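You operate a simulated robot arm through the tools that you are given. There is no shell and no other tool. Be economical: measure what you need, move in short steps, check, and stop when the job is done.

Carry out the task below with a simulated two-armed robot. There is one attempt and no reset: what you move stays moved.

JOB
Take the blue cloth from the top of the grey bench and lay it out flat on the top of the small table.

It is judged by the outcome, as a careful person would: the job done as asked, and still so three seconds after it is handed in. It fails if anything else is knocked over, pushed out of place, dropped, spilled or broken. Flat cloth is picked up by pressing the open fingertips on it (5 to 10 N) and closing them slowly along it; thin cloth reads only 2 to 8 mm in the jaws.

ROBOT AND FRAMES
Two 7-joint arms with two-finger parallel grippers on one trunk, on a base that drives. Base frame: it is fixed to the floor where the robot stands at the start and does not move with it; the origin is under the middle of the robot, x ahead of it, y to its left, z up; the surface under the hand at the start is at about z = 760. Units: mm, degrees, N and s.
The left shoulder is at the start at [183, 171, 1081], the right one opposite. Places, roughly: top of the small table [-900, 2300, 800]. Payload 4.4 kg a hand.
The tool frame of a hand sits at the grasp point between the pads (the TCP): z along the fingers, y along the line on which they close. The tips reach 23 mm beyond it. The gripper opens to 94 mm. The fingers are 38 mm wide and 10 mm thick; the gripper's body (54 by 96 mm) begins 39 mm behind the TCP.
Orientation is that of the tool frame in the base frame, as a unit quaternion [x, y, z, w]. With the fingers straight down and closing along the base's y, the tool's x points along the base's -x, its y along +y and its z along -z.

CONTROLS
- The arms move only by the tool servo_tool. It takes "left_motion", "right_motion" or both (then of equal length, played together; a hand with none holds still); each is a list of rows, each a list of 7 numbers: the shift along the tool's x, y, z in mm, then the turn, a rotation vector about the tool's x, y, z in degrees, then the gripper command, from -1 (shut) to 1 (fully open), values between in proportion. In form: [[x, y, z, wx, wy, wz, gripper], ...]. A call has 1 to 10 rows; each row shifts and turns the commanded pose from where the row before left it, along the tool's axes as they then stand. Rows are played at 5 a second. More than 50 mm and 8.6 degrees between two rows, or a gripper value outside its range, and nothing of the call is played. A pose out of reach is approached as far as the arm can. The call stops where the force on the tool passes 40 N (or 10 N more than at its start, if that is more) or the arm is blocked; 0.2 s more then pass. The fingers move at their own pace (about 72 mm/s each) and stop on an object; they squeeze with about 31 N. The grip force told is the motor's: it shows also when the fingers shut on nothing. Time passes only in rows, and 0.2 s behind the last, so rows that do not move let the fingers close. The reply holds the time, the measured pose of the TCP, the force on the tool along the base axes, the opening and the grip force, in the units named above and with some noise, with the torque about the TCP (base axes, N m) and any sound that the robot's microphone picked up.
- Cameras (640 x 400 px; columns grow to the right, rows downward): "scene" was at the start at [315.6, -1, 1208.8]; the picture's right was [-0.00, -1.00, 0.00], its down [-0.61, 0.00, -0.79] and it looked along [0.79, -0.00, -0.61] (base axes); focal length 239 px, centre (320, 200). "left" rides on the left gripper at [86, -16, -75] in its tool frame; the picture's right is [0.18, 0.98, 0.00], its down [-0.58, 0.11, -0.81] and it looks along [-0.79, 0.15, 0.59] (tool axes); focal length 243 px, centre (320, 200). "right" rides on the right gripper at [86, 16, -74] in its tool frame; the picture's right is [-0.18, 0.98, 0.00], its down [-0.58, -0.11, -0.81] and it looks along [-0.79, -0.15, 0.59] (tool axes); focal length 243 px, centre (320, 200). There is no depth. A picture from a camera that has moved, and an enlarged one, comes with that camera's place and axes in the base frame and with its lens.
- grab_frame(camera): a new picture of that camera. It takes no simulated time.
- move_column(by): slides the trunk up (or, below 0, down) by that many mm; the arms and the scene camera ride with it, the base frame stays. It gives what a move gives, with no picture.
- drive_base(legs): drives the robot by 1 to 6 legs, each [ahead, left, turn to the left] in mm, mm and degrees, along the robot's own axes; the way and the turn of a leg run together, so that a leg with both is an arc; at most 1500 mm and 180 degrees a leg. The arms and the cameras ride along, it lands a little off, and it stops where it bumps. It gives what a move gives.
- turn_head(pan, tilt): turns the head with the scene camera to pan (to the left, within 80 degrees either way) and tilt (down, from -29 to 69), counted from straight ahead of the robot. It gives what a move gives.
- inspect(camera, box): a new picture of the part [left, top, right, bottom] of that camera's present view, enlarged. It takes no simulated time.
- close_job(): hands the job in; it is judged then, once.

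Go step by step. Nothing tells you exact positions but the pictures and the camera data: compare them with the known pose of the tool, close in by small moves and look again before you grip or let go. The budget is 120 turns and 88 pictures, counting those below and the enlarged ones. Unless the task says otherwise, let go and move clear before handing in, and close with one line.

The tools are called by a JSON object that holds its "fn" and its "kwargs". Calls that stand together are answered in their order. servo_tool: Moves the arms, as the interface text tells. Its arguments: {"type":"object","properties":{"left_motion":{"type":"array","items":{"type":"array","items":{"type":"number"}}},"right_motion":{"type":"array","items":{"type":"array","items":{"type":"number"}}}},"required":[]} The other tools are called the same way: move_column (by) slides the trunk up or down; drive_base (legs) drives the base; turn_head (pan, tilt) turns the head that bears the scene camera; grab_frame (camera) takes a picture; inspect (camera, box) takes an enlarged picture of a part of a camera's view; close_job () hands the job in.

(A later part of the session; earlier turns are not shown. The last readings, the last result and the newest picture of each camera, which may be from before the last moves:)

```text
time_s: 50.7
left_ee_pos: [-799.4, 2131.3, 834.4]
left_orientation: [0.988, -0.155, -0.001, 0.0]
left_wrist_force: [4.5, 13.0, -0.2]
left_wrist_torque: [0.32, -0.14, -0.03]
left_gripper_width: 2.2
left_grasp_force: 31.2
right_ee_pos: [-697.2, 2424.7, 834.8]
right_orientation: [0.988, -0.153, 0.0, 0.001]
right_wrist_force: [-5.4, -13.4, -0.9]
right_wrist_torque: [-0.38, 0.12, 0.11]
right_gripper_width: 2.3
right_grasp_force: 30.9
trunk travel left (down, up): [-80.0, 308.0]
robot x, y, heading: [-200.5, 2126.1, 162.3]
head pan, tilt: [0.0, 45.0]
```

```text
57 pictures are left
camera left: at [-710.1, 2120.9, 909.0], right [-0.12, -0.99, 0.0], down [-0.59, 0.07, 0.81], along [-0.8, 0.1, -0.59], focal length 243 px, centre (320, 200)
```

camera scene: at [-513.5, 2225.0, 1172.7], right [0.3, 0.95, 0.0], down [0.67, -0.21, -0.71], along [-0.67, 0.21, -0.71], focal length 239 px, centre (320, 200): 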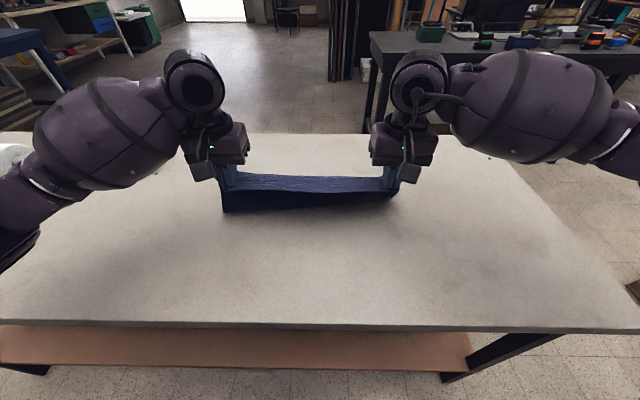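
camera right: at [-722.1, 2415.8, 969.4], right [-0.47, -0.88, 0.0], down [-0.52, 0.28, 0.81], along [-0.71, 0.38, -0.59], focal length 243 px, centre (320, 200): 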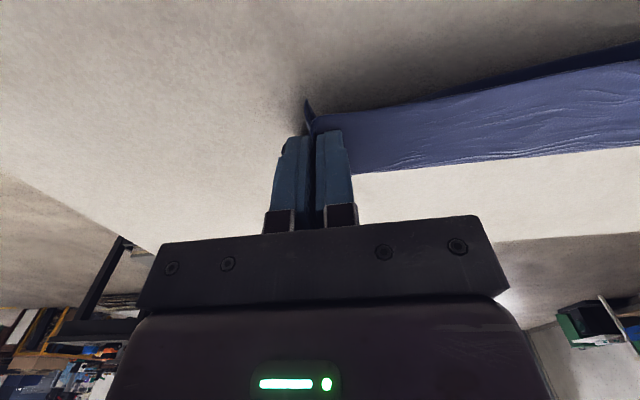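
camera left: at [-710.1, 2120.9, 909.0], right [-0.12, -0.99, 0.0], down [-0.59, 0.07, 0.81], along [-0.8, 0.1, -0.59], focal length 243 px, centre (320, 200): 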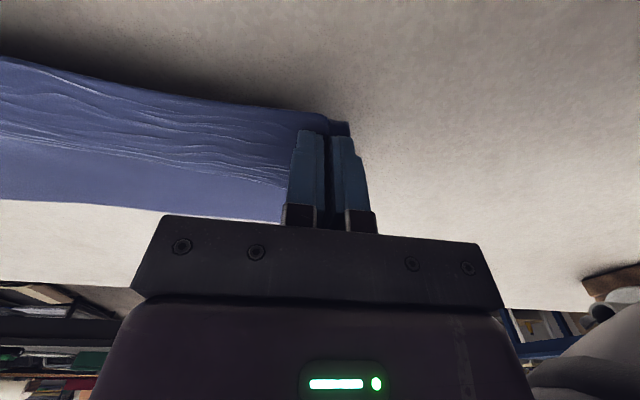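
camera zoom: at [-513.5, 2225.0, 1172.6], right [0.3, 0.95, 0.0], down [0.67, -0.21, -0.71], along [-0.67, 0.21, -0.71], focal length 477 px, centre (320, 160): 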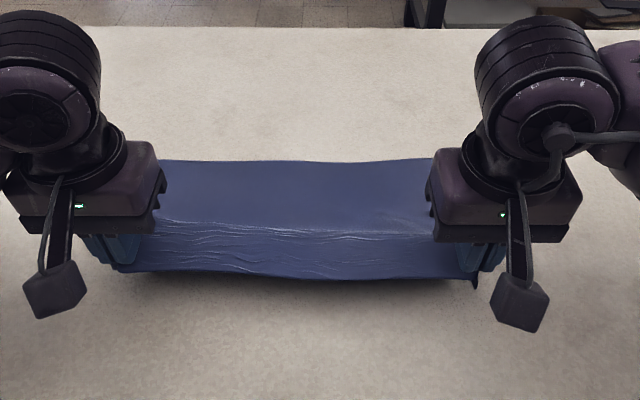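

The cloth is spreading out ahead of the hands. I'll keep lowering gently, still drawing back, until contact.

{"fn": "servo_tool", "kwargs": {"left_motion": [[8, 0, 8, 0, 0, 0, -1], [8, 0, 6, 0, 0, 0, -1], [6, 0, 4, 0, 0, 0, -1], [4, 0, 3, 0, 0, 0, -1], [0, 0, 2, 0, 0, 0, -1]], "right_motion": [[8, 0, 8, 0, 0, 0, -1], [8, 0, 6, 0, 0, 0, -1], [6, 0, 4, 0, 0, 0, -1], [4, 0, 3, 0, 0, 0, -1], [0, 0, 2, 0, 0, 0, -1]]}}

{"fn": "inspect", "kwargs": {"camera": "scene", "box": [160, 120, 480, 320]}}

```text
time_s: 51.9
left_ee_pos: [-772.6, 2124.5, 812.6]
left_orientation: [0.988, -0.154, 0.0, 0.0]
left_wrist_force: [3.6, 12.2, 0.2]
left_wrist_torque: [0.29, -0.1, -0.03]
left_gripper_width: 2.4
left_grasp_force: 31.0
right_ee_pos: [-672.4, 2415.8, 813.3]
right_orientation: [0.988, -0.153, 0.0, 0.0]
right_wrist_force: [-4.4, -11.8, 0.2]
right_wrist_torque: [-0.31, 0.1, 0.06]
right_gripper_width: 1.8
right_grasp_force: 31.0
trunk travel left (down, up): [-80.0, 308.0]
robot x, y, heading: [-196.4, 2127.2, 162.4]
head pan, tilt: [0.0, 45.0]
```

```text
2.00 times, centred on (320, 220) of scene
camera zoom: at [-513.5, 2225.1, 1172.6], right [0.3, 0.95, 0.0], down [0.67, -0.21, -0.71], along [-0.67, 0.21, -0.71], focal length 477 px, centre (320, 160)
```

zoom: 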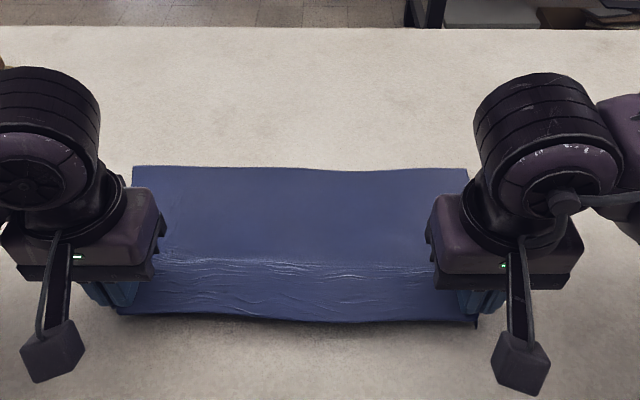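

{"fn": "servo_tool", "kwargs": {"left_motion": [[5, 0, 3, 0, 0, 0, -1], [3, 0, 3, 0, 0, 0, -1], [2, 0, 2, 0, 0, 0, -1], [0, 0, 2, 0, 0, 0, -1]], "right_motion": [[5, 0, 3, 0, 0, 0, -1], [3, 0, 3, 0, 0, 0, -1], [2, 0, 2, 0, 0, 0, -1], [0, 0, 2, 0, 0, 0, -1]]}}

```text
time_s: 52.9
left_ee_pos: [-761.9, 2122.2, 801.3]
left_orientation: [0.988, -0.155, 0.001, -0.001]
left_wrist_force: [3.5, 11.3, 0.4]
left_wrist_torque: [0.25, -0.08, -0.04]
left_gripper_width: 2.4
left_grasp_force: 31.2
right_ee_pos: [-662.9, 2412.2, 801.6]
right_orientation: [0.988, -0.153, 0.0, 0.001]
right_wrist_force: [-4.7, -11.0, 0.1]
right_wrist_torque: [-0.28, 0.1, 0.07]
right_gripper_width: 2.5
right_grasp_force: 30.4
trunk travel left (down, up): [-80.0, 308.0]
robot x, y, heading: [-199.5, 2124.3, 162.4]
head pan, tilt: [0.0, 45.0]
```

No contact yet, so I'll keep stepping down.

{"fn": "servo_tool", "kwargs": {"left_motion": [[1, 0, 2, 0, 0, 0, -1], [1, 0, 2, 0, 0, 0, -1], [1, 0, 2, 0, 0, 0, -1], [0, 0, 2, 0, 0, 0, -1]], "right_motion": [[1, 0, 2, 0, 0, 0, -1], [1, 0, 2, 0, 0, 0, -1], [1, 0, 2, 0, 0, 0, -1], [0, 0, 2, 0, 0, 0, -1]]}}

{"fn": "grab_frame", "kwargs": {"camera": "left"}}

```text
time_s: 53.9
left_ee_pos: [-760.9, 2120.2, 794.1]
left_orientation: [0.988, -0.153, 0.0, -0.001]
left_wrist_force: [4.0, 13.6, 1.1]
left_wrist_torque: [0.33, -0.13, -0.04]
left_gripper_width: 2.4
left_grasp_force: 30.8
right_ee_pos: [-659.6, 2412.4, 795.0]
right_orientation: [0.988, -0.153, 0.0, 0.001]
right_wrist_force: [-4.3, -13.2, 0.1]
right_wrist_torque: [-0.27, 0.13, 0.07]
right_gripper_width: 2.5
right_grasp_force: 31.2
trunk travel left (down, up): [-80.0, 308.0]
robot x, y, heading: [-199.5, 2124.1, 162.2]
head pan, tilt: [0.0, 45.0]
```

```text
55 pictures are left
camera left: at [-672.0, 2108.4, 868.1], right [-0.12, -0.99, 0.0], down [-0.59, 0.07, 0.81], along [-0.8, 0.1, -0.59], focal length 243 px, centre (320, 200)
```

left: 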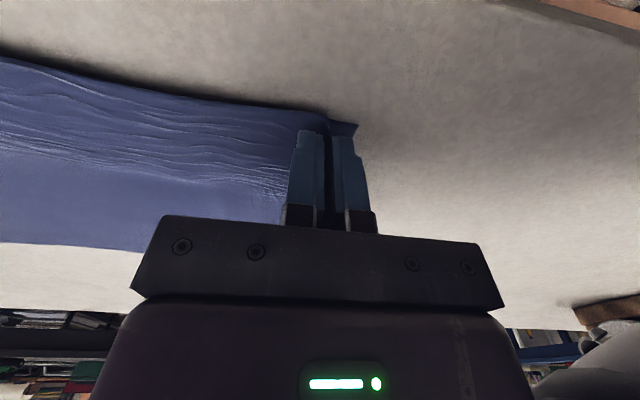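

{"fn": "servo_tool", "kwargs": {"left_motion": [[0, 0, 2, 0, 0, 0, -1], [0, 0, 1.5, 0, 0, 0, -1], [0, 0, 1.5, 0, 0, 0, -1]], "right_motion": [[0, 0, 2, 0, 0, 0, -1], [0, 0, 1.5, 0, 0, 0, -1], [0, 0, 1.5, 0, 0, 0, -1]]}}

```text
time_s: 54.7
left_ee_pos: [-760.1, 2120.6, 788.3]
left_orientation: [0.988, -0.155, -0.001, -0.001]
left_wrist_force: [4.7, 13.1, 2.9]
left_wrist_torque: [0.35, -0.12, -0.06]
left_gripper_width: 2.2
left_grasp_force: 31.3
right_ee_pos: [-660.0, 2412.4, 789.6]
right_orientation: [0.988, -0.153, 0.0, 0.001]
right_wrist_force: [-4.6, -14.4, 0.6]
right_wrist_torque: [-0.34, 0.12, 0.09]
right_gripper_width: 2.4
right_grasp_force: 30.9
trunk travel left (down, up): [-80.0, 308.0]
robot x, y, heading: [-196.6, 2126.1, 162.6]
head pan, tilt: [0.0, 45.0]
```

{"fn": "servo_tool", "kwargs": {"left_motion": [[0, 0, 1, 0, 0, 0, -1], [0, 0, 1, 0, 0, 0, -1]], "right_motion": [[0, 0, 1.5, 0, 0, 0, -1], [0, 0, 1.5, 0, 0, 0, -1]]}}

```text
time_s: 55.3
left_ee_pos: [-760.7, 2120.1, 787.7]
left_orientation: [0.988, -0.155, -0.001, -0.001]
left_wrist_force: [6.1, 10.9, 7.2]
left_wrist_torque: [0.25, -0.2, -0.02]
left_gripper_width: 2.4
left_grasp_force: 31.0
right_ee_pos: [-660.6, 2411.1, 786.6]
right_orientation: [0.988, -0.153, -0.001, 0.001]
right_wrist_force: [-3.6, -12.3, -0.3]
right_wrist_torque: [-0.24, 0.07, 0.04]
right_gripper_width: 2.3
right_grasp_force: 31.5
trunk travel left (down, up): [-80.0, 308.0]
robot x, y, heading: [-199.0, 2123.6, 162.4]
head pan, tilt: [0.0, 45.0]
```

{"fn": "servo_tool", "kwargs": {"left_motion": [[0, 0, 0, 0, 0, 0, -1], [0, 0, 0, 0, 0, 0, -1]], "right_motion": [[0, 0, 1, 0, 0, 0, -1], [0, 0, 1, 0, 0, 0, -1]]}}

{"fn": "inspect", "kwargs": {"camera": "scene", "box": [160, 120, 480, 320]}}

```text
time_s: 55.9
left_ee_pos: [-759.8, 2119.8, 787.5]
left_orientation: [0.988, -0.155, -0.001, -0.001]
left_wrist_force: [5.4, 11.8, 6.3]
left_wrist_torque: [0.3, -0.17, -0.02]
left_gripper_width: 2.3
left_grasp_force: 30.4
right_ee_pos: [-660.1, 2411.1, 786.1]
right_orientation: [0.988, -0.152, -0.002, 0.001]
right_wrist_force: [-4.3, -11.7, 9.0]
right_wrist_torque: [-0.3, 0.16, 0.07]
right_gripper_width: 2.3
right_grasp_force: 31.5
trunk travel left (down, up): [-80.0, 308.0]
robot x, y, heading: [-201.2, 2124.7, 162.2]
head pan, tilt: [0.0, 45.0]
```

```text
2.00 times, centred on (320, 220) of scene
camera zoom: at [-512.5, 2224.8, 1173.2], right [0.3, 0.95, 0.0], down [0.67, -0.21, -0.71], along [-0.67, 0.21, -0.71], focal length 477 px, centre (320, 160)
```

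zoom: 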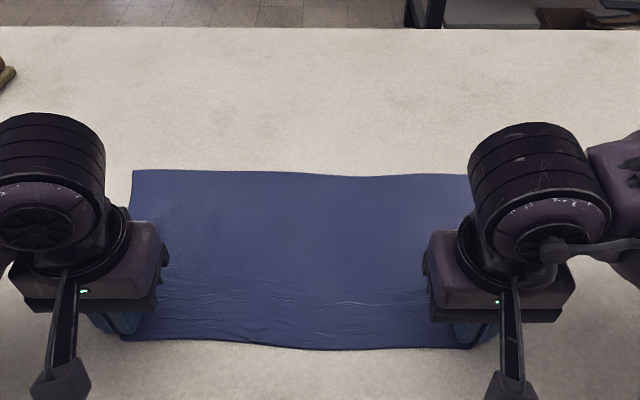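

The cloth is laid out and both tips press lightly on the table. Now I'll open slowly while shifting outward so the pinched folds spread flat.

{"fn": "servo_tool", "kwargs": {"left_motion": [[0, 1, 0, 0, 0, 0, -0.9], [0, 2.5, 0, 0, 0, 0, -0.8], [0, 2.5, 0, 0, 0, 0, -0.69], [0, 2.5, 0, 0, 0, 0, -0.58], [0, 2.5, 0, 0, 0, 0, -0.47], [0, 2.5, 0, 0, 0, 0, -0.36], [0, 2.5, 0, 0, 0, 0, -0.25], [0, 2.5, 0, 0, 0, 0, -0.15], [0, 0, 0, 0, 0, 0, -0.15]], "right_motion": [[0, -1, 0, 0, 0, 0, -0.9], [0, -2.5, 0, 0, 0, 0, -0.8], [0, -2.5, 0, 0, 0, 0, -0.69], [0, -2.5, 0, 0, 0, 0, -0.58], [0, -2.5, 0, 0, 0, 0, -0.47], [0, -2.5, 0, 0, 0, 0, -0.36], [0, -2.5, 0, 0, 0, 0, -0.25], [0, -2.5, 0, 0, 0, 0, -0.15], [0, 0, 0, 0, 0, 0, -0.15]]}}

{"fn": "grab_frame", "kwargs": {"camera": "left"}}

{"fn": "grab_frame", "kwargs": {"camera": "right"}}

```text
time_s: 57.9
left_ee_pos: [-764.7, 2101.8, 786.3]
left_orientation: [0.988, -0.154, -0.001, -0.001]
left_wrist_force: [-0.5, 1.6, 1.9]
left_wrist_torque: [0.1, -0.03, -0.01]
left_gripper_width: 40.7
left_grasp_force: 0.6
right_ee_pos: [-654.7, 2428.3, 783.8]
right_orientation: [0.988, -0.153, -0.002, 0.001]
right_wrist_force: [-2.3, -5.7, 14.3]
right_wrist_torque: [0.13, 0.03, 0.1]
right_gripper_width: 37.6
right_grasp_force: 0.0
trunk travel left (down, up): [-80.0, 308.0]
robot x, y, heading: [-199.4, 2125.5, 162.4]
head pan, tilt: [0.0, 45.0]
```

```text
53 pictures are left
camera left: at [-676.4, 2091.2, 861.1], right [-0.12, -0.99, 0.0], down [-0.59, 0.07, 0.81], along [-0.8, 0.1, -0.59], focal length 243 px, centre (320, 200)
```

left: 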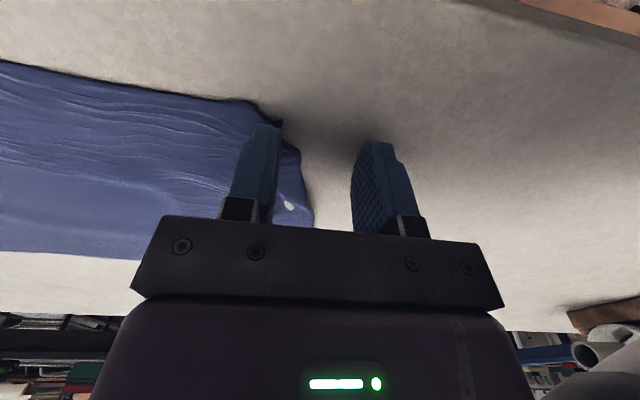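

```text
52 pictures are left
camera right: at [-577.1, 2387.8, 860.2], right [-0.47, -0.88, 0.0], down [-0.52, 0.28, 0.81], along [-0.71, 0.38, -0.59], focal length 243 px, centre (320, 200)
```

right: 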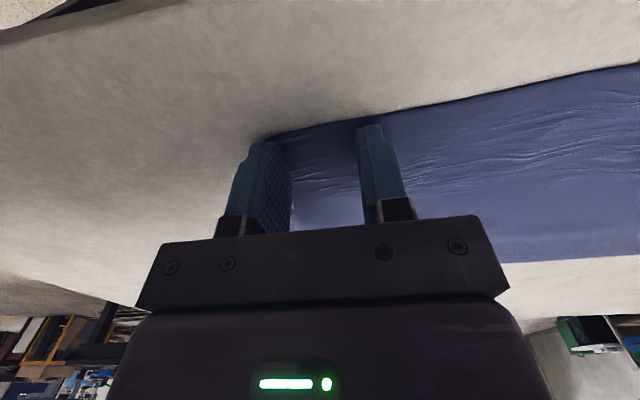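

The right side spread nicely, but the left corner slipped and may be curled. I'll lift both hands clear and look.

{"fn": "servo_tool", "kwargs": {"left_motion": [[0, 0, -10, 0, 0, 0, -0.1], [0, 0, -30, 0, 0, 0, -0.1], [0, 0, -40, 0, 0, 0, -0.1], [0, 0, -40, 0, 0, 0, -0.1], [0, 40, 0, 0, 0, 0, -0.1], [0, 40, 0, 0, 0, 0, -0.1]], "right_motion": [[0, 0, -10, 0, 0, 0, -0.1], [0, 0, -30, 0, 0, 0, -0.1], [0, 0, -40, 0, 0, 0, -0.1], [0, 0, -40, 0, 0, 0, -0.1], [0, -40, 0, 0, 0, 0, -0.1], [0, -40, 0, 0, 0, 0, -0.1]]}}

{"fn": "inspect", "kwargs": {"camera": "scene", "box": [160, 120, 480, 320]}}

{"fn": "grab_frame", "kwargs": {"camera": "left"}}

```text
time_s: 59.3
left_ee_pos: [-787.7, 2026.6, 908.7]
left_orientation: [0.988, -0.156, -0.001, -0.001]
left_wrist_force: [-0.6, 0.1, -0.2]
left_wrist_torque: [-0.01, 0.0, 0.02]
left_gripper_width: 42.3
left_grasp_force: 0.0
right_ee_pos: [-630.1, 2507.4, 904.8]
right_orientation: [0.988, -0.153, -0.002, 0.0]
right_wrist_force: [0.3, -0.9, -0.4]
right_wrist_torque: [0.0, 0.01, -0.01]
right_gripper_width: 42.4
right_grasp_force: 0.1
trunk travel left (down, up): [-80.0, 308.0]
robot x, y, heading: [-199.1, 2125.1, 162.4]
head pan, tilt: [0.0, 45.0]
```

```text
2.00 times, centred on (320, 220) of scene
camera zoom: at [-511.9, 2224.6, 1173.4], right [0.3, 0.95, 0.0], down [0.67, -0.21, -0.71], along [-0.67, 0.21, -0.71], focal length 477 px, centre (320, 160)
```

zoom: 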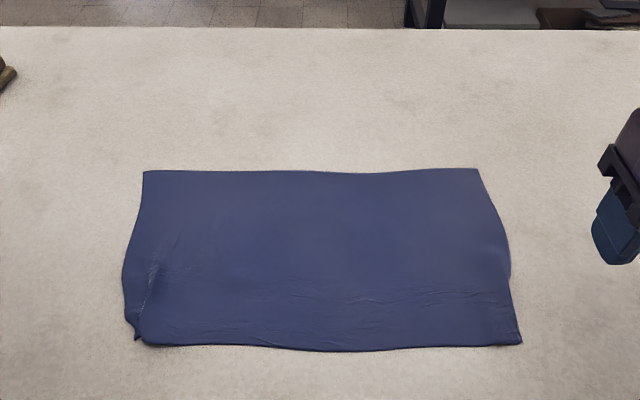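

```text
50 pictures are left
camera left: at [-698.5, 2014.4, 982.6], right [-0.13, -0.99, 0.0], down [-0.58, 0.07, 0.81], along [-0.8, 0.1, -0.59], focal length 243 px, centre (320, 200)
```

left: 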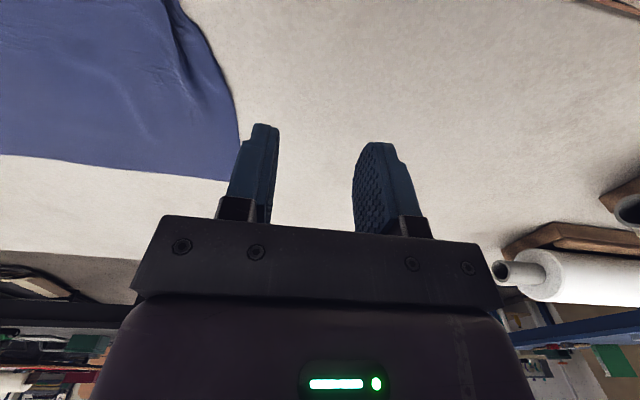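

The cloth lies flat except for a small wrinkle at the near-left corner, so I'll inspect that.

{"fn": "inspect", "kwargs": {"camera": "scene", "box": [210, 230, 290, 300]}}

{"fn": "inspect", "kwargs": {"camera": "left", "box": [100, 0, 260, 120]}}

```text
5.71 times, centred on (250, 265) of scene
camera zoom: at [-511.9, 2224.6, 1173.4], right [0.3, 0.95, 0.0], down [0.67, -0.21, -0.71], along [-0.67, 0.21, -0.71], focal length 1363 px, centre (720, -171)
```

zoom: 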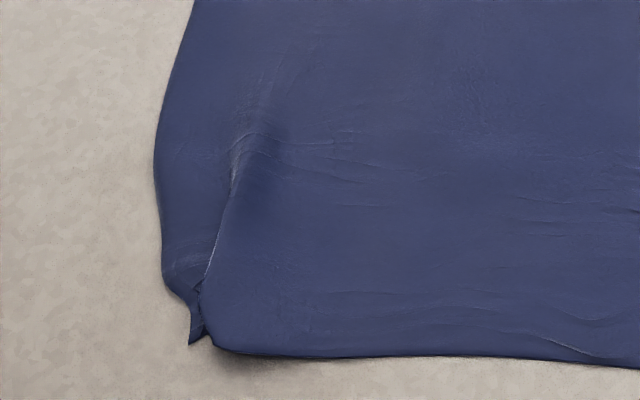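

```text
3.33 times, centred on (180, 60) of left
camera zoom: at [-698.5, 2014.4, 982.6], right [-0.13, -0.99, 0.0], down [-0.58, 0.07, 0.81], along [-0.8, 0.1, -0.59], focal length 809 px, centre (787, 667)
```

zoom: 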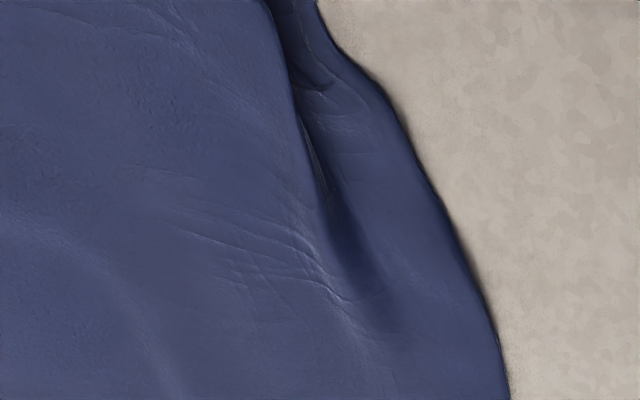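

A fold about 20 mm wide overlaps at the near-left corner. I'll straddle its ridge with the left fingers nearly closed, press, and open them outward to unfold it. First I'll hover above and check alignment.

{"fn": "servo_tool", "kwargs": {"left_motion": [[-22, -36, 0, 0, 0, 0, -0.75], [0, -36, 0, 0, 0, 0, -0.75], [0, -36, 30, 0, 0, 0, -0.75], [0, 0, 40, 0, 0, 0, -0.75], [0, 0, 26, 0, 0, 0, -0.75]]}}

{"fn": "inspect", "kwargs": {"camera": "left", "box": [200, 60, 440, 240]}}

{"fn": "inspect", "kwargs": {"camera": "scene", "box": [200, 210, 300, 300]}}

```text
time_s: 60.5
left_ee_pos: [-776.8, 2136.5, 810.6]
left_orientation: [0.988, -0.154, 0.0, -0.001]
left_wrist_force: [-0.4, -0.9, 0.7]
left_wrist_torque: [0.02, 0.01, 0.04]
left_gripper_width: 11.8
left_grasp_force: 0.1
right_ee_pos: [-631.4, 2506.9, 903.5]
right_orientation: [0.988, -0.153, 0.0, 0.001]
right_wrist_force: [-0.3, 0.5, -0.8]
right_wrist_torque: [-0.05, 0.01, -0.03]
right_gripper_width: 42.4
right_grasp_force: 0.0
trunk travel left (down, up): [-80.0, 308.0]
robot x, y, heading: [-199.5, 2128.6, 162.1]
head pan, tilt: [0.0, 45.0]
```

```text
2.22 times, centred on (320, 150) of left
camera zoom: at [-688.0, 2124.2, 885.2], right [-0.12, -0.99, 0.0], down [-0.59, 0.07, 0.81], along [-0.8, 0.1, -0.59], focal length 539 px, centre (320, 311)
```

zoom: 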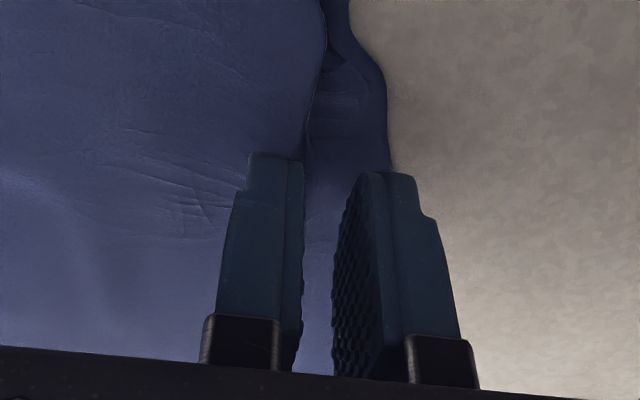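

```text
4.44 times, centred on (250, 255) of scene
camera zoom: at [-513.8, 2225.1, 1172.5], right [0.3, 0.95, 0.0], down [0.67, -0.21, -0.71], along [-0.67, 0.21, -0.71], focal length 1060 px, centre (631, -44)
```

zoom: 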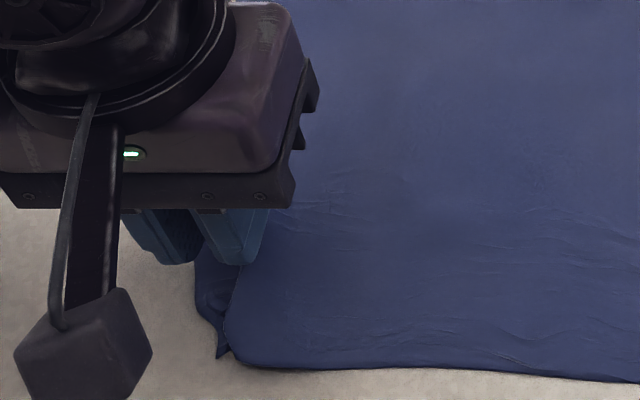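

Alignment matches the plan: outer finger on the flap, inner finger on the main cloth. I'll lower to light contact.

{"fn": "servo_tool", "kwargs": {"left_motion": [[4, 0, 15, 0, 0, 0, -0.75], [0, 0, 5, 0, 0, 0, -0.75], [0, 0, 2, 0, 0, 0, -0.75], [0, 0, 1.5, 0, 0, 0, -0.75]]}}

```text
time_s: 61.5
left_ee_pos: [-773.0, 2136.4, 787.3]
left_orientation: [0.988, -0.154, -0.001, 0.0]
left_wrist_force: [0.5, -0.2, 0.2]
left_wrist_torque: [0.0, 0.0, 0.03]
left_gripper_width: 11.6
left_grasp_force: 0.1
right_ee_pos: [-632.0, 2507.0, 902.9]
right_orientation: [0.988, -0.153, 0.0, 0.0]
right_wrist_force: [0.3, 0.8, 0.4]
right_wrist_torque: [0.0, -0.02, 0.01]
right_gripper_width: 42.2
right_grasp_force: 0.2
trunk travel left (down, up): [-80.0, 308.0]
robot x, y, heading: [-198.7, 2127.6, 162.3]
head pan, tilt: [0.0, 45.0]
```

{"fn": "servo_tool", "kwargs": {"left_motion": [[0, 0, 1.5, 0, 0, 0, -0.75], [0, 0, 1, 0, 0, 0, -0.75]]}}

```text
time_s: 62.1
left_ee_pos: [-773.5, 2136.2, 785.9]
left_orientation: [0.988, -0.154, -0.001, -0.001]
left_wrist_force: [3.6, -0.2, 10.7]
left_wrist_torque: [-0.01, -0.27, -0.03]
left_gripper_width: 11.9
left_grasp_force: 0.0
right_ee_pos: [-630.8, 2506.4, 904.4]
right_orientation: [0.988, -0.153, -0.001, 0.0]
right_wrist_force: [-0.1, -0.4, -0.1]
right_wrist_torque: [0.0, 0.0, 0.0]
right_gripper_width: 42.1
right_grasp_force: 0.0
trunk travel left (down, up): [-80.0, 308.0]
robot x, y, heading: [-201.0, 2124.4, 162.4]
head pan, tilt: [0.0, 45.0]
```

Contact is about 10 N. I'll open slowly to about 55 mm while moving outward.

{"fn": "servo_tool", "kwargs": {"left_motion": [[0, 2.5, 0, 0, 0, 0, -0.65], [0, 2.5, 0, 0, 0, 0, -0.54], [0, 2.5, 0, 0, 0, 0, -0.43], [0, 2.5, 0, 0, 0, 0, -0.32], [0, 2.5, 0, 0, 0, 0, -0.21], [0, 2.5, 0, 0, 0, 0, -0.1], [0, 2.5, 0, 0, 0, 0, 0.01], [0, 2.5, 0, 0, 0, 0, 0.12], [0, 0, 0, 0, 0, 0, 0.12]]}}

{"fn": "inspect", "kwargs": {"camera": "left", "box": [200, 60, 440, 240]}}

```text
time_s: 64.1
left_ee_pos: [-779.0, 2116.4, 785.5]
left_orientation: [0.988, -0.154, -0.002, -0.002]
left_wrist_force: [-9.3, 3.4, 38.2]
left_wrist_torque: [0.92, -0.74, 0.24]
left_gripper_width: 52.5
left_grasp_force: 0.0
right_ee_pos: [-630.2, 2507.9, 905.1]
right_orientation: [0.988, -0.153, -0.001, 0.0]
right_wrist_force: [-0.1, -0.8, 0.7]
right_wrist_torque: [-0.05, 0.01, 0.0]
right_gripper_width: 42.3
right_grasp_force: 0.1
trunk travel left (down, up): [-80.0, 308.0]
robot x, y, heading: [-196.6, 2122.1, 162.3]
head pan, tilt: [0.0, 45.0]
```

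```text
2.22 times, centred on (320, 150) of left
camera zoom: at [-690.5, 2105.3, 859.2], right [-0.12, -0.99, 0.0], down [-0.58, 0.07, 0.81], along [-0.8, 0.1, -0.59], focal length 539 px, centre (320, 311)
```

zoom: 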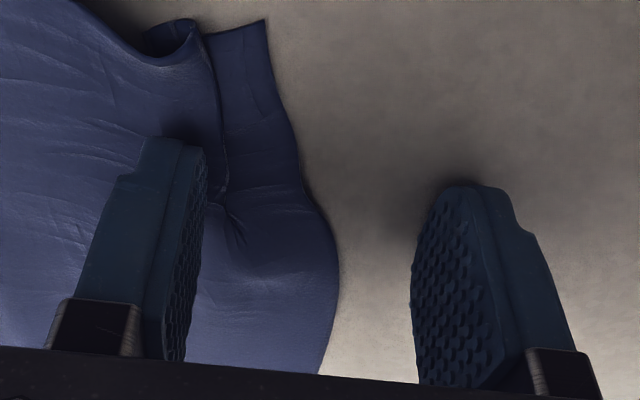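

The flap has come out a good deal, so I'll lift and look at what remains.

{"fn": "servo_tool", "kwargs": {"left_motion": [[0, 0, -10, 0, 0, 0, 0.12], [0, 0, -30, 0, 0, 0, 0.12], [0, 40, -40, 0, 0, 0, -0.1], [0, 40, 0, 0, 0, 0, -0.75]]}}

{"fn": "inspect", "kwargs": {"camera": "scene", "box": [200, 210, 300, 300]}}

{"fn": "inspect", "kwargs": {"camera": "scene", "box": [160, 120, 480, 320]}}

```text
refused: row 3 steps farther than a row can; nothing moved
```

```text
4.44 times, centred on (250, 255) of scene
camera zoom: at [-511.6, 2225.2, 1173.5], right [0.3, 0.95, 0.0], down [0.67, -0.21, -0.71], along [-0.67, 0.21, -0.71], focal length 1060 px, centre (631, -44)
```

zoom: 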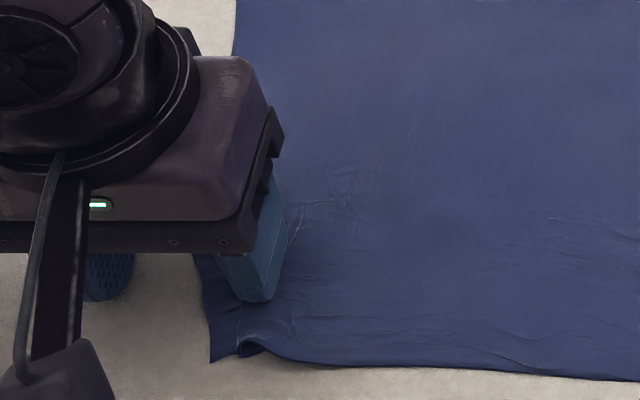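

```text
2.00 times, centred on (320, 220) of scene
camera zoom: at [-511.6, 2225.2, 1173.5], right [0.3, 0.95, 0.0], down [0.67, -0.21, -0.71], along [-0.67, 0.21, -0.71], focal length 477 px, centre (320, 160)
```

zoom: 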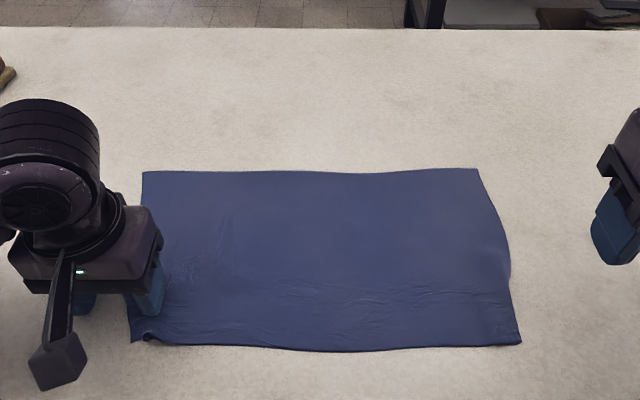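

{"fn": "servo_tool", "kwargs": {"left_motion": [[0, 0, -10, 0, 0, 0, 0.12], [0, 0, -30, 0, 0, 0, 0.12], [0, 0, -40, 0, 0, 0, -0.1], [0, 40, 0, 0, 0, 0, -0.75], [0, 40, 0, 0, 0, 0, -0.75]]}}

{"fn": "inspect", "kwargs": {"camera": "scene", "box": [200, 210, 300, 300]}}

{"fn": "inspect", "kwargs": {"camera": "left", "box": [60, 0, 260, 150]}}

```text
time_s: 65.3
left_ee_pos: [-805.4, 2040.8, 865.3]
left_orientation: [0.988, -0.155, 0.0, -0.001]
left_wrist_force: [0.4, 0.6, 1.0]
left_wrist_torque: [0.01, 0.0, 0.0]
left_gripper_width: 11.8
left_grasp_force: 0.1
right_ee_pos: [-631.4, 2506.6, 905.0]
right_orientation: [0.988, -0.153, -0.001, 0.0]
right_wrist_force: [0.2, -0.5, 0.0]
right_wrist_torque: [0.01, -0.05, 0.0]
right_gripper_width: 42.2
right_grasp_force: 0.1
trunk travel left (down, up): [-80.0, 308.0]
robot x, y, heading: [-197.6, 2128.9, 162.1]
head pan, tilt: [0.0, 45.0]
```

```text
4.44 times, centred on (250, 255) of scene
camera zoom: at [-512.9, 2224.6, 1172.9], right [0.3, 0.95, 0.0], down [0.67, -0.21, -0.71], along [-0.67, 0.22, -0.71], focal length 1060 px, centre (631, -44)
```

zoom: 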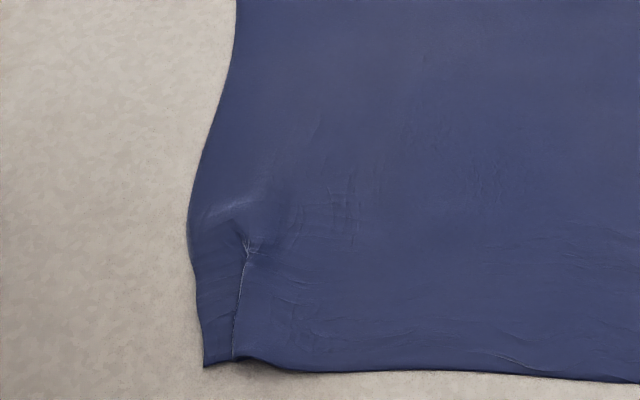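

```text
2.67 times, centred on (160, 75) of left
camera zoom: at [-717.2, 2028.1, 940.1], right [-0.13, -0.99, 0.0], down [-0.59, 0.07, 0.81], along [-0.8, 0.1, -0.59], focal length 647 px, centre (747, 533)
```

zoom: 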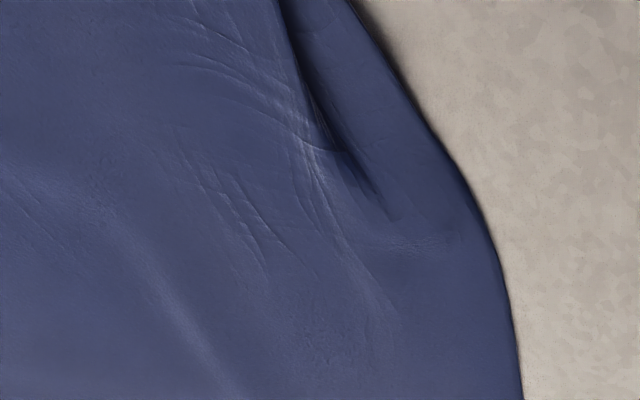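

Only a small overlap remains. I'll repeat the spreading once more, slightly nearer the corner.

{"fn": "servo_tool", "kwargs": {"left_motion": [[11, -35, 0, 0, 0, 0, -0.7], [0, -35, 0, 0, 0, 0, -0.7], [0, -33, 20, 0, 0, 0, -0.7], [0, 0, 40, 0, 0, 0, -0.7], [0, 0, 15, 0, 0, 0, -0.7], [0, 0, 2, 0, 0, 0, -0.7]]}}

{"fn": "inspect", "kwargs": {"camera": "left", "box": [200, 60, 440, 240]}}

```text
time_s: 66.7
left_ee_pos: [-762.6, 2133.7, 788.1]
left_orientation: [0.988, -0.154, 0.0, 0.001]
left_wrist_force: [-1.0, 0.1, -0.4]
left_wrist_torque: [0.05, 0.0, -0.01]
left_gripper_width: 14.1
left_grasp_force: 0.1
right_ee_pos: [-631.1, 2508.7, 903.1]
right_orientation: [0.988, -0.153, -0.001, 0.001]
right_wrist_force: [0.4, 0.9, 0.0]
right_wrist_torque: [0.01, -0.01, -0.04]
right_gripper_width: 42.3
right_grasp_force: 0.1
trunk travel left (down, up): [-80.0, 308.0]
robot x, y, heading: [-193.8, 2125.7, 162.4]
head pan, tilt: [0.0, 45.0]
```

```text
2.22 times, centred on (320, 150) of left
camera zoom: at [-673.8, 2122.3, 863.1], right [-0.12, -0.99, 0.0], down [-0.59, 0.07, 0.81], along [-0.8, 0.1, -0.59], focal length 539 px, centre (320, 311)
```

zoom: 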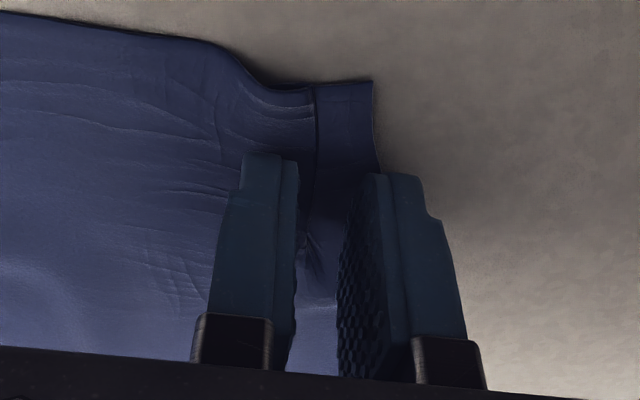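

The outer finger straddles the flap's edge. I'll shift 6 mm inward and press.

{"fn": "servo_tool", "kwargs": {"left_motion": [[0, 0, -5, 0, 0, 0, -0.7], [0, -6, 0, 0, 0, 0, -0.72], [0, 0, 5, 0, 0, 0, -0.72], [0, 0, 1.5, 0, 0, 0, -0.72], [0, 0, 1.5, 0, 0, 0, -0.72], [0, 0, 0.5, 0, 0, 0, -0.72]]}}

```text
time_s: 68.1
left_ee_pos: [-760.2, 2141.4, 786.9]
left_orientation: [0.988, -0.154, -0.002, -0.001]
left_wrist_force: [1.3, -0.5, 12.3]
left_wrist_torque: [0.04, -0.27, 0.01]
left_gripper_width: 13.3
left_grasp_force: 0.7
right_ee_pos: [-631.1, 2506.8, 904.7]
right_orientation: [0.988, -0.153, -0.001, 0.001]
right_wrist_force: [0.5, 0.3, 0.2]
right_wrist_torque: [-0.01, -0.01, 0.0]
right_gripper_width: 42.2
right_grasp_force: 0.1
trunk travel left (down, up): [-80.0, 308.0]
robot x, y, heading: [-193.9, 2127.0, 162.3]
head pan, tilt: [0.0, 45.0]
```

{"fn": "servo_tool", "kwargs": {"left_motion": [[0, 0, 0, 0, 0, 0, -0.65], [0, 1, 0, 0, 0, 0, -0.57], [0, 1, 0, 0, 0, 0, -0.49], [0, 1, 0, 0, 0, 0, -0.41], [0, 1, 0, 0, 0, 0, -0.33], [0, 1, 0, 0, 0, 0, -0.25], [0, 1, 0, 0, 0, 0, -0.17], [0, 1, 0, 0, 0, 0, -0.1], [0, 0, 0, 0, 0, 0, -0.1]]}}

{"fn": "servo_tool", "kwargs": {"left_motion": [[0, 0, -10, 0, 0, 0, -0.1], [0, 0, -30, 0, 0, 0, -0.1], [0, 0, -40, 0, 0, 0, -0.1], [0, 40, 0, 0, 0, 0, -0.1], [0, 40, 0, 0, 0, 0, -0.1]]}}

{"fn": "inspect", "kwargs": {"camera": "scene", "box": [200, 210, 300, 300]}}

{"fn": "inspect", "kwargs": {"camera": "scene", "box": [160, 120, 480, 320]}}

```text
time_s: 70.1
left_ee_pos: [-761.9, 2133.6, 785.1]
left_orientation: [0.988, -0.154, -0.001, -0.001]
left_wrist_force: [-2.8, -3.8, 28.7]
left_wrist_torque: [0.3, -0.6, -0.05]
left_gripper_width: 40.7
left_grasp_force: 0.1
right_ee_pos: [-630.0, 2507.6, 904.6]
right_orientation: [0.988, -0.152, -0.001, 0.0]
right_wrist_force: [-0.6, -0.3, 0.3]
right_wrist_torque: [0.0, 0.02, -0.05]
right_gripper_width: 42.4
right_grasp_force: 0.0
trunk travel left (down, up): [-80.0, 308.0]
robot x, y, heading: [-199.3, 2127.2, 162.1]
head pan, tilt: [0.0, 45.0]
```

```text
time_s: 71.3
left_ee_pos: [-788.9, 2055.2, 862.0]
left_orientation: [0.988, -0.154, 0.0, -0.001]
left_wrist_force: [0.3, -0.2, 0.2]
left_wrist_torque: [0.03, 0.03, -0.01]
left_gripper_width: 42.2
left_grasp_force: 0.0
right_ee_pos: [-631.1, 2507.5, 903.8]
right_orientation: [0.988, -0.153, 0.0, 0.002]
right_wrist_force: [-0.1, -0.4, 0.0]
right_wrist_torque: [0.04, -0.05, -0.02]
right_gripper_width: 42.3
right_grasp_force: 0.1
trunk travel left (down, up): [-80.0, 308.0]
robot x, y, heading: [-197.9, 2128.3, 162.1]
head pan, tilt: [0.0, 45.0]
```

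```text
4.44 times, centred on (250, 255) of scene
camera zoom: at [-513.0, 2224.5, 1172.9], right [0.3, 0.95, 0.0], down [0.67, -0.21, -0.71], along [-0.67, 0.22, -0.71], focal length 1060 px, centre (631, -44)
```

zoom: 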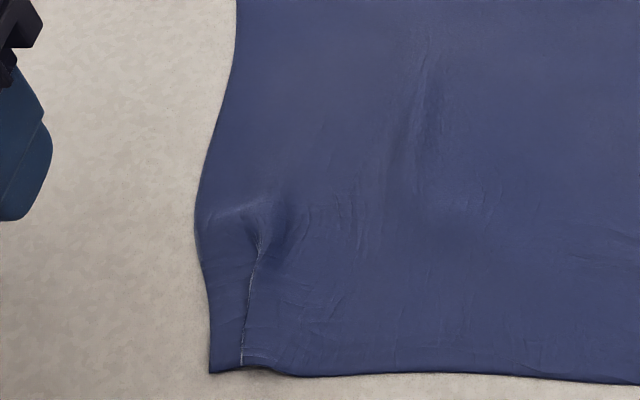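

```text
2.00 times, centred on (320, 220) of scene
camera zoom: at [-513.0, 2224.5, 1172.9], right [0.3, 0.95, 0.0], down [0.67, -0.21, -0.71], along [-0.67, 0.22, -0.71], focal length 477 px, centre (320, 160)
```

zoom: 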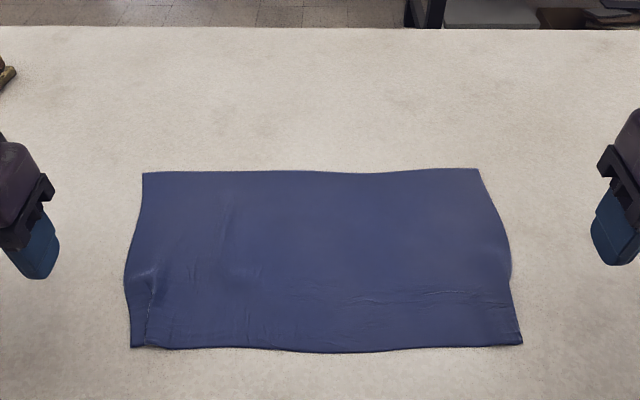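

A fold about 10 mm wide persists. I'll press the closed fingertips on the flap alone and drag it gently outward to pull the fold out.

{"fn": "servo_tool", "kwargs": {"left_motion": [[0, -39, 0, 0, 0, 0, -1], [-3, -38, 10, 0, 0, 0, -1], [0, 0, 40, 0, 0, 0, -1], [0, 0, 18, 0, 0, 0, -1], [0, 0, 5, 0, 0, 0, -1]]}}

{"fn": "inspect", "kwargs": {"camera": "left", "box": [200, 60, 440, 240]}}

```text
time_s: 72.5
left_ee_pos: [-768.2, 2129.8, 788.9]
left_orientation: [0.988, -0.154, 0.001, -0.001]
left_wrist_force: [-0.2, -0.5, 0.2]
left_wrist_torque: [-0.01, 0.01, 0.01]
left_gripper_width: 0.0
left_grasp_force: 31.5
right_ee_pos: [-630.8, 2508.0, 905.2]
right_orientation: [0.988, -0.154, 0.0, 0.0]
right_wrist_force: [0.0, 0.5, -1.2]
right_wrist_torque: [0.02, 0.01, -0.01]
right_gripper_width: 42.4
right_grasp_force: 0.0
trunk travel left (down, up): [-80.0, 308.0]
robot x, y, heading: [-195.4, 2122.6, 162.1]
head pan, tilt: [0.0, 45.0]
```

```text
2.22 times, centred on (320, 150) of left
camera zoom: at [-679.6, 2119.3, 863.6], right [-0.12, -0.99, 0.0], down [-0.59, 0.07, 0.81], along [-0.8, 0.1, -0.59], focal length 539 px, centre (320, 311)
```

zoom: 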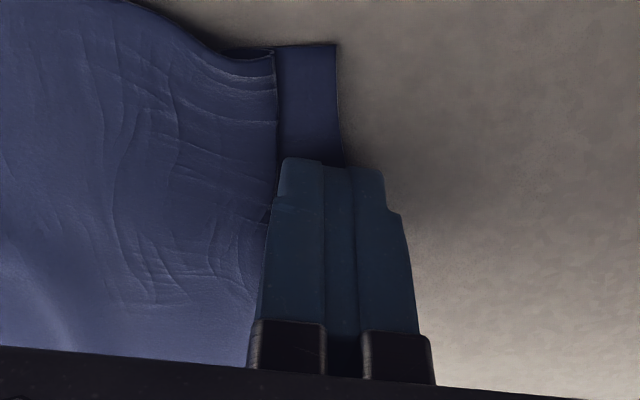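

{"fn": "servo_tool", "kwargs": {"left_motion": [[10, 1, 0, 0, 0, 0, -1], [0, 0, 2, 0, 0, 0, -1], [0, 0, 1.5, 0, 0, 0, -1], [0, 0, 0.5, 0, 0, 0, -1]]}}

```text
time_s: 73.5
left_ee_pos: [-756.4, 2128.1, 786.8]
left_orientation: [0.988, -0.154, 0.0, -0.001]
left_wrist_force: [-0.2, -0.9, -0.5]
left_wrist_torque: [0.03, -0.01, 0.0]
left_gripper_width: 0.0
left_grasp_force: 30.7
right_ee_pos: [-630.4, 2507.3, 903.5]
right_orientation: [0.988, -0.153, 0.0, 0.0]
right_wrist_force: [0.1, 0.1, 0.0]
right_wrist_torque: [0.03, 0.01, 0.0]
right_gripper_width: 42.1
right_grasp_force: 0.0
trunk travel left (down, up): [-80.0, 308.0]
robot x, y, heading: [-195.1, 2124.9, 162.3]
head pan, tilt: [0.0, 45.0]
```

{"fn": "servo_tool", "kwargs": {"left_motion": [[0, 0, 1, 0, 0, 0, -1], [0, 0, 1, 0, 0, 0, -1]]}}

```text
time_s: 74.1
left_ee_pos: [-758.3, 2127.8, 784.4]
left_orientation: [0.988, -0.154, 0.0, -0.001]
left_wrist_force: [0.8, 0.0, 2.2]
left_wrist_torque: [0.03, -0.01, 0.01]
left_gripper_width: 0.0
left_grasp_force: 30.6
right_ee_pos: [-630.7, 2508.1, 902.5]
right_orientation: [0.988, -0.153, -0.001, 0.001]
right_wrist_force: [0.7, 1.2, -0.3]
right_wrist_torque: [-0.02, 0.03, -0.03]
right_gripper_width: 42.4
right_grasp_force: 0.0
trunk travel left (down, up): [-80.0, 308.0]
robot x, y, heading: [-194.4, 2125.3, 162.3]
head pan, tilt: [0.0, 45.0]
```

{"fn": "servo_tool", "kwargs": {"left_motion": [[0, 0, 1, 0, 0, 0, -1], [0, 2, 0.3, 0, 0, 0, -1], [0, 3, 0, 0, 0, 0, -1], [0, 3, 0, 0, 0, 0, -1], [0, 3, 0, 0, 0, 0, -1], [0, 3, 0, 0, 0, 0, -1], [0, 3, 0, 0, 0, 0, -1], [0, 3, 0, 0, 0, 0, -1]]}}

{"fn": "inspect", "kwargs": {"camera": "left", "box": [200, 60, 440, 240]}}

```text
time_s: 75.9
left_ee_pos: [-764.3, 2109.6, 784.0]
left_orientation: [0.988, -0.154, -0.001, 0.0]
left_wrist_force: [2.5, 5.0, 23.3]
left_wrist_torque: [0.2, -0.01, 0.02]
left_gripper_width: 0.1
left_grasp_force: 30.8
right_ee_pos: [-630.8, 2507.3, 904.2]
right_orientation: [0.988, -0.153, -0.001, 0.0]
right_wrist_force: [-0.6, 0.0, 0.2]
right_wrist_torque: [0.04, 0.01, 0.04]
right_gripper_width: 42.1
right_grasp_force: 0.0
trunk travel left (down, up): [-80.0, 308.0]
robot x, y, heading: [-196.0, 2124.4, 162.2]
head pan, tilt: [0.0, 45.0]
```

```text
2.22 times, centred on (320, 150) of left
camera zoom: at [-675.5, 2098.0, 858.8], right [-0.12, -0.99, 0.0], down [-0.59, 0.07, 0.81], along [-0.8, 0.1, -0.59], focal length 539 px, centre (320, 311)
```

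zoom: 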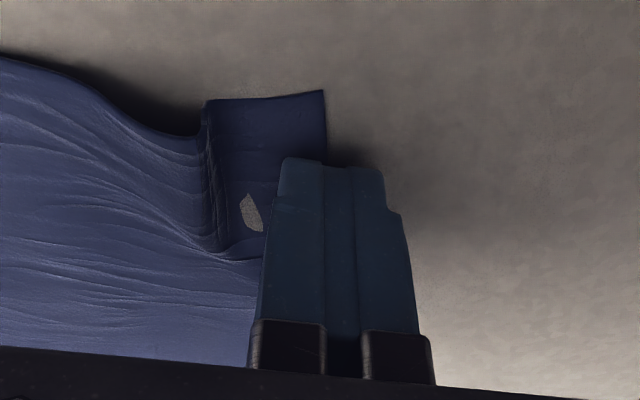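

It's working: the fold is opening. I'll pull another 12 mm.

{"fn": "servo_tool", "kwargs": {"left_motion": [[0, 3, 0, 0, 0, 0, -1], [0, 3, 0, 0, 0, 0, -1], [0, 3, 0, 0, 0, 0, -1], [0, 3, 0, 0, 0, 0, -1]]}}

{"fn": "inspect", "kwargs": {"camera": "left", "box": [200, 60, 440, 240]}}

```text
time_s: 76.9
left_ee_pos: [-766.3, 2098.2, 784.0]
left_orientation: [0.988, -0.155, -0.001, 0.0]
left_wrist_force: [3.9, 4.6, 26.5]
left_wrist_torque: [0.18, -0.04, -0.03]
left_gripper_width: 0.0
left_grasp_force: 31.2
right_ee_pos: [-629.3, 2507.4, 905.1]
right_orientation: [0.988, -0.153, -0.001, 0.001]
right_wrist_force: [1.2, -1.2, 0.3]
right_wrist_torque: [0.05, 0.0, -0.02]
right_gripper_width: 42.4
right_grasp_force: 0.0
trunk travel left (down, up): [-80.0, 308.0]
robot x, y, heading: [-199.9, 2127.8, 162.2]
head pan, tilt: [0.0, 45.0]
```

```text
2.22 times, centred on (320, 150) of left
camera zoom: at [-678.6, 2086.7, 858.7], right [-0.12, -0.99, 0.0], down [-0.59, 0.07, 0.81], along [-0.8, 0.1, -0.59], focal length 539 px, centre (320, 311)
```

zoom: 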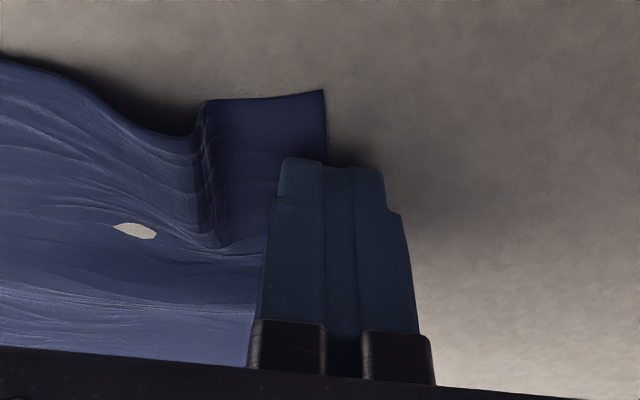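

{"fn": "servo_tool", "kwargs": {"left_motion": [[0, 0, -10, 0, 0, 0, -1], [0, 0, -30, 0, 0, 0, -1], [0, 0, -40, 0, 0, 0, -1], [0, 40, 0, 0, 0, 0, -1], [0, 40, 0, 0, 0, 0, -1]]}}

{"fn": "inspect", "kwargs": {"camera": "scene", "box": [200, 210, 300, 300]}}

{"fn": "inspect", "kwargs": {"camera": "scene", "box": [160, 120, 480, 320]}}

```text
time_s: 78.1
left_ee_pos: [-793.7, 2019.5, 864.1]
left_orientation: [0.988, -0.155, 0.0, -0.001]
left_wrist_force: [0.2, 0.5, -0.1]
left_wrist_torque: [-0.03, -0.02, -0.01]
left_gripper_width: 0.0
left_grasp_force: 31.5
right_ee_pos: [-630.6, 2506.9, 903.2]
right_orientation: [0.988, -0.153, -0.001, 0.001]
right_wrist_force: [-0.7, -0.1, 1.4]
right_wrist_torque: [0.03, -0.04, -0.01]
right_gripper_width: 42.4
right_grasp_force: 0.1
trunk travel left (down, up): [-80.0, 308.0]
robot x, y, heading: [-200.0, 2123.4, 162.3]
head pan, tilt: [0.0, 45.0]
```

```text
4.44 times, centred on (250, 255) of scene
camera zoom: at [-512.9, 2224.6, 1173.0], right [0.3, 0.95, 0.0], down [0.67, -0.21, -0.71], along [-0.67, 0.22, -0.71], focal length 1060 px, centre (631, -44)
```

zoom: 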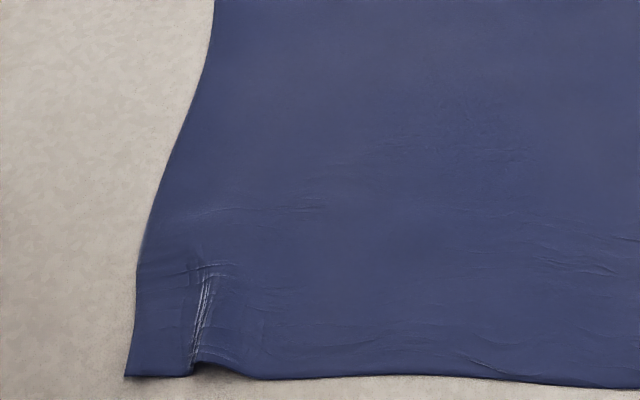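

```text
2.00 times, centred on (320, 220) of scene
camera zoom: at [-512.9, 2224.6, 1173.0], right [0.3, 0.95, 0.0], down [0.67, -0.21, -0.71], along [-0.67, 0.22, -0.71], focal length 477 px, centre (320, 160)
```

zoom: 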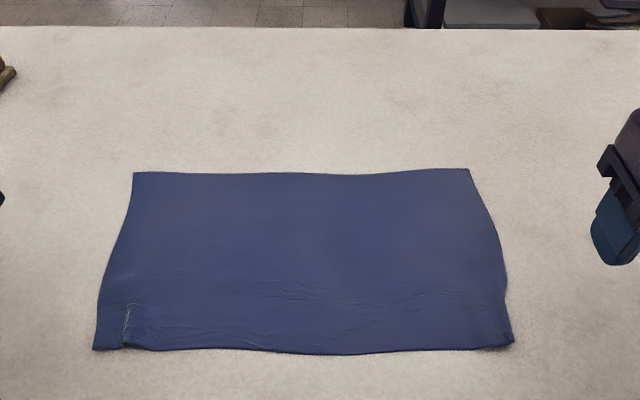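

The fold is out and only a slight crease remains on the left. I'll check the right corner too.

{"fn": "inspect", "kwargs": {"camera": "scene", "box": [360, 210, 460, 300]}}

{"fn": "inspect", "kwargs": {"camera": "left", "box": [60, 0, 260, 150]}}

```text
4.44 times, centred on (410, 255) of scene
camera zoom: at [-512.9, 2224.6, 1173.0], right [0.3, 0.95, 0.0], down [0.67, -0.21, -0.71], along [-0.67, 0.22, -0.71], focal length 1060 px, centre (-80, -44)
```

zoom: 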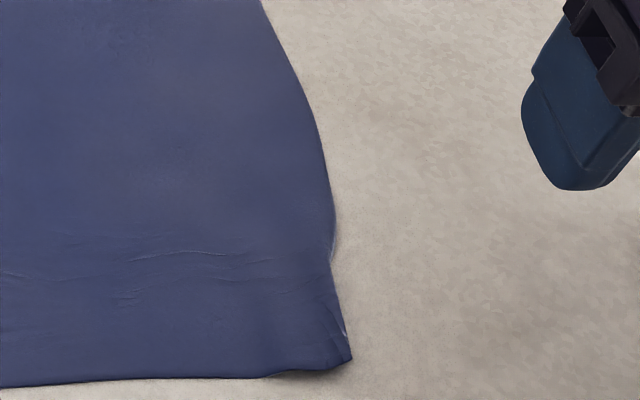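

```text
2.67 times, centred on (160, 75) of left
camera zoom: at [-704.4, 2008.5, 937.4], right [-0.13, -0.99, 0.0], down [-0.59, 0.07, 0.81], along [-0.8, 0.1, -0.59], focal length 647 px, centre (747, 533)
```

zoom: 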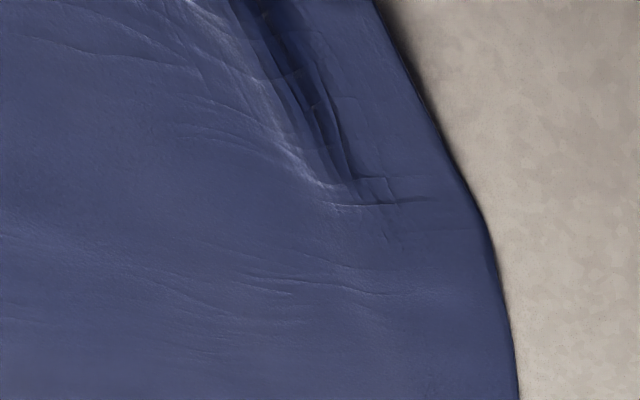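

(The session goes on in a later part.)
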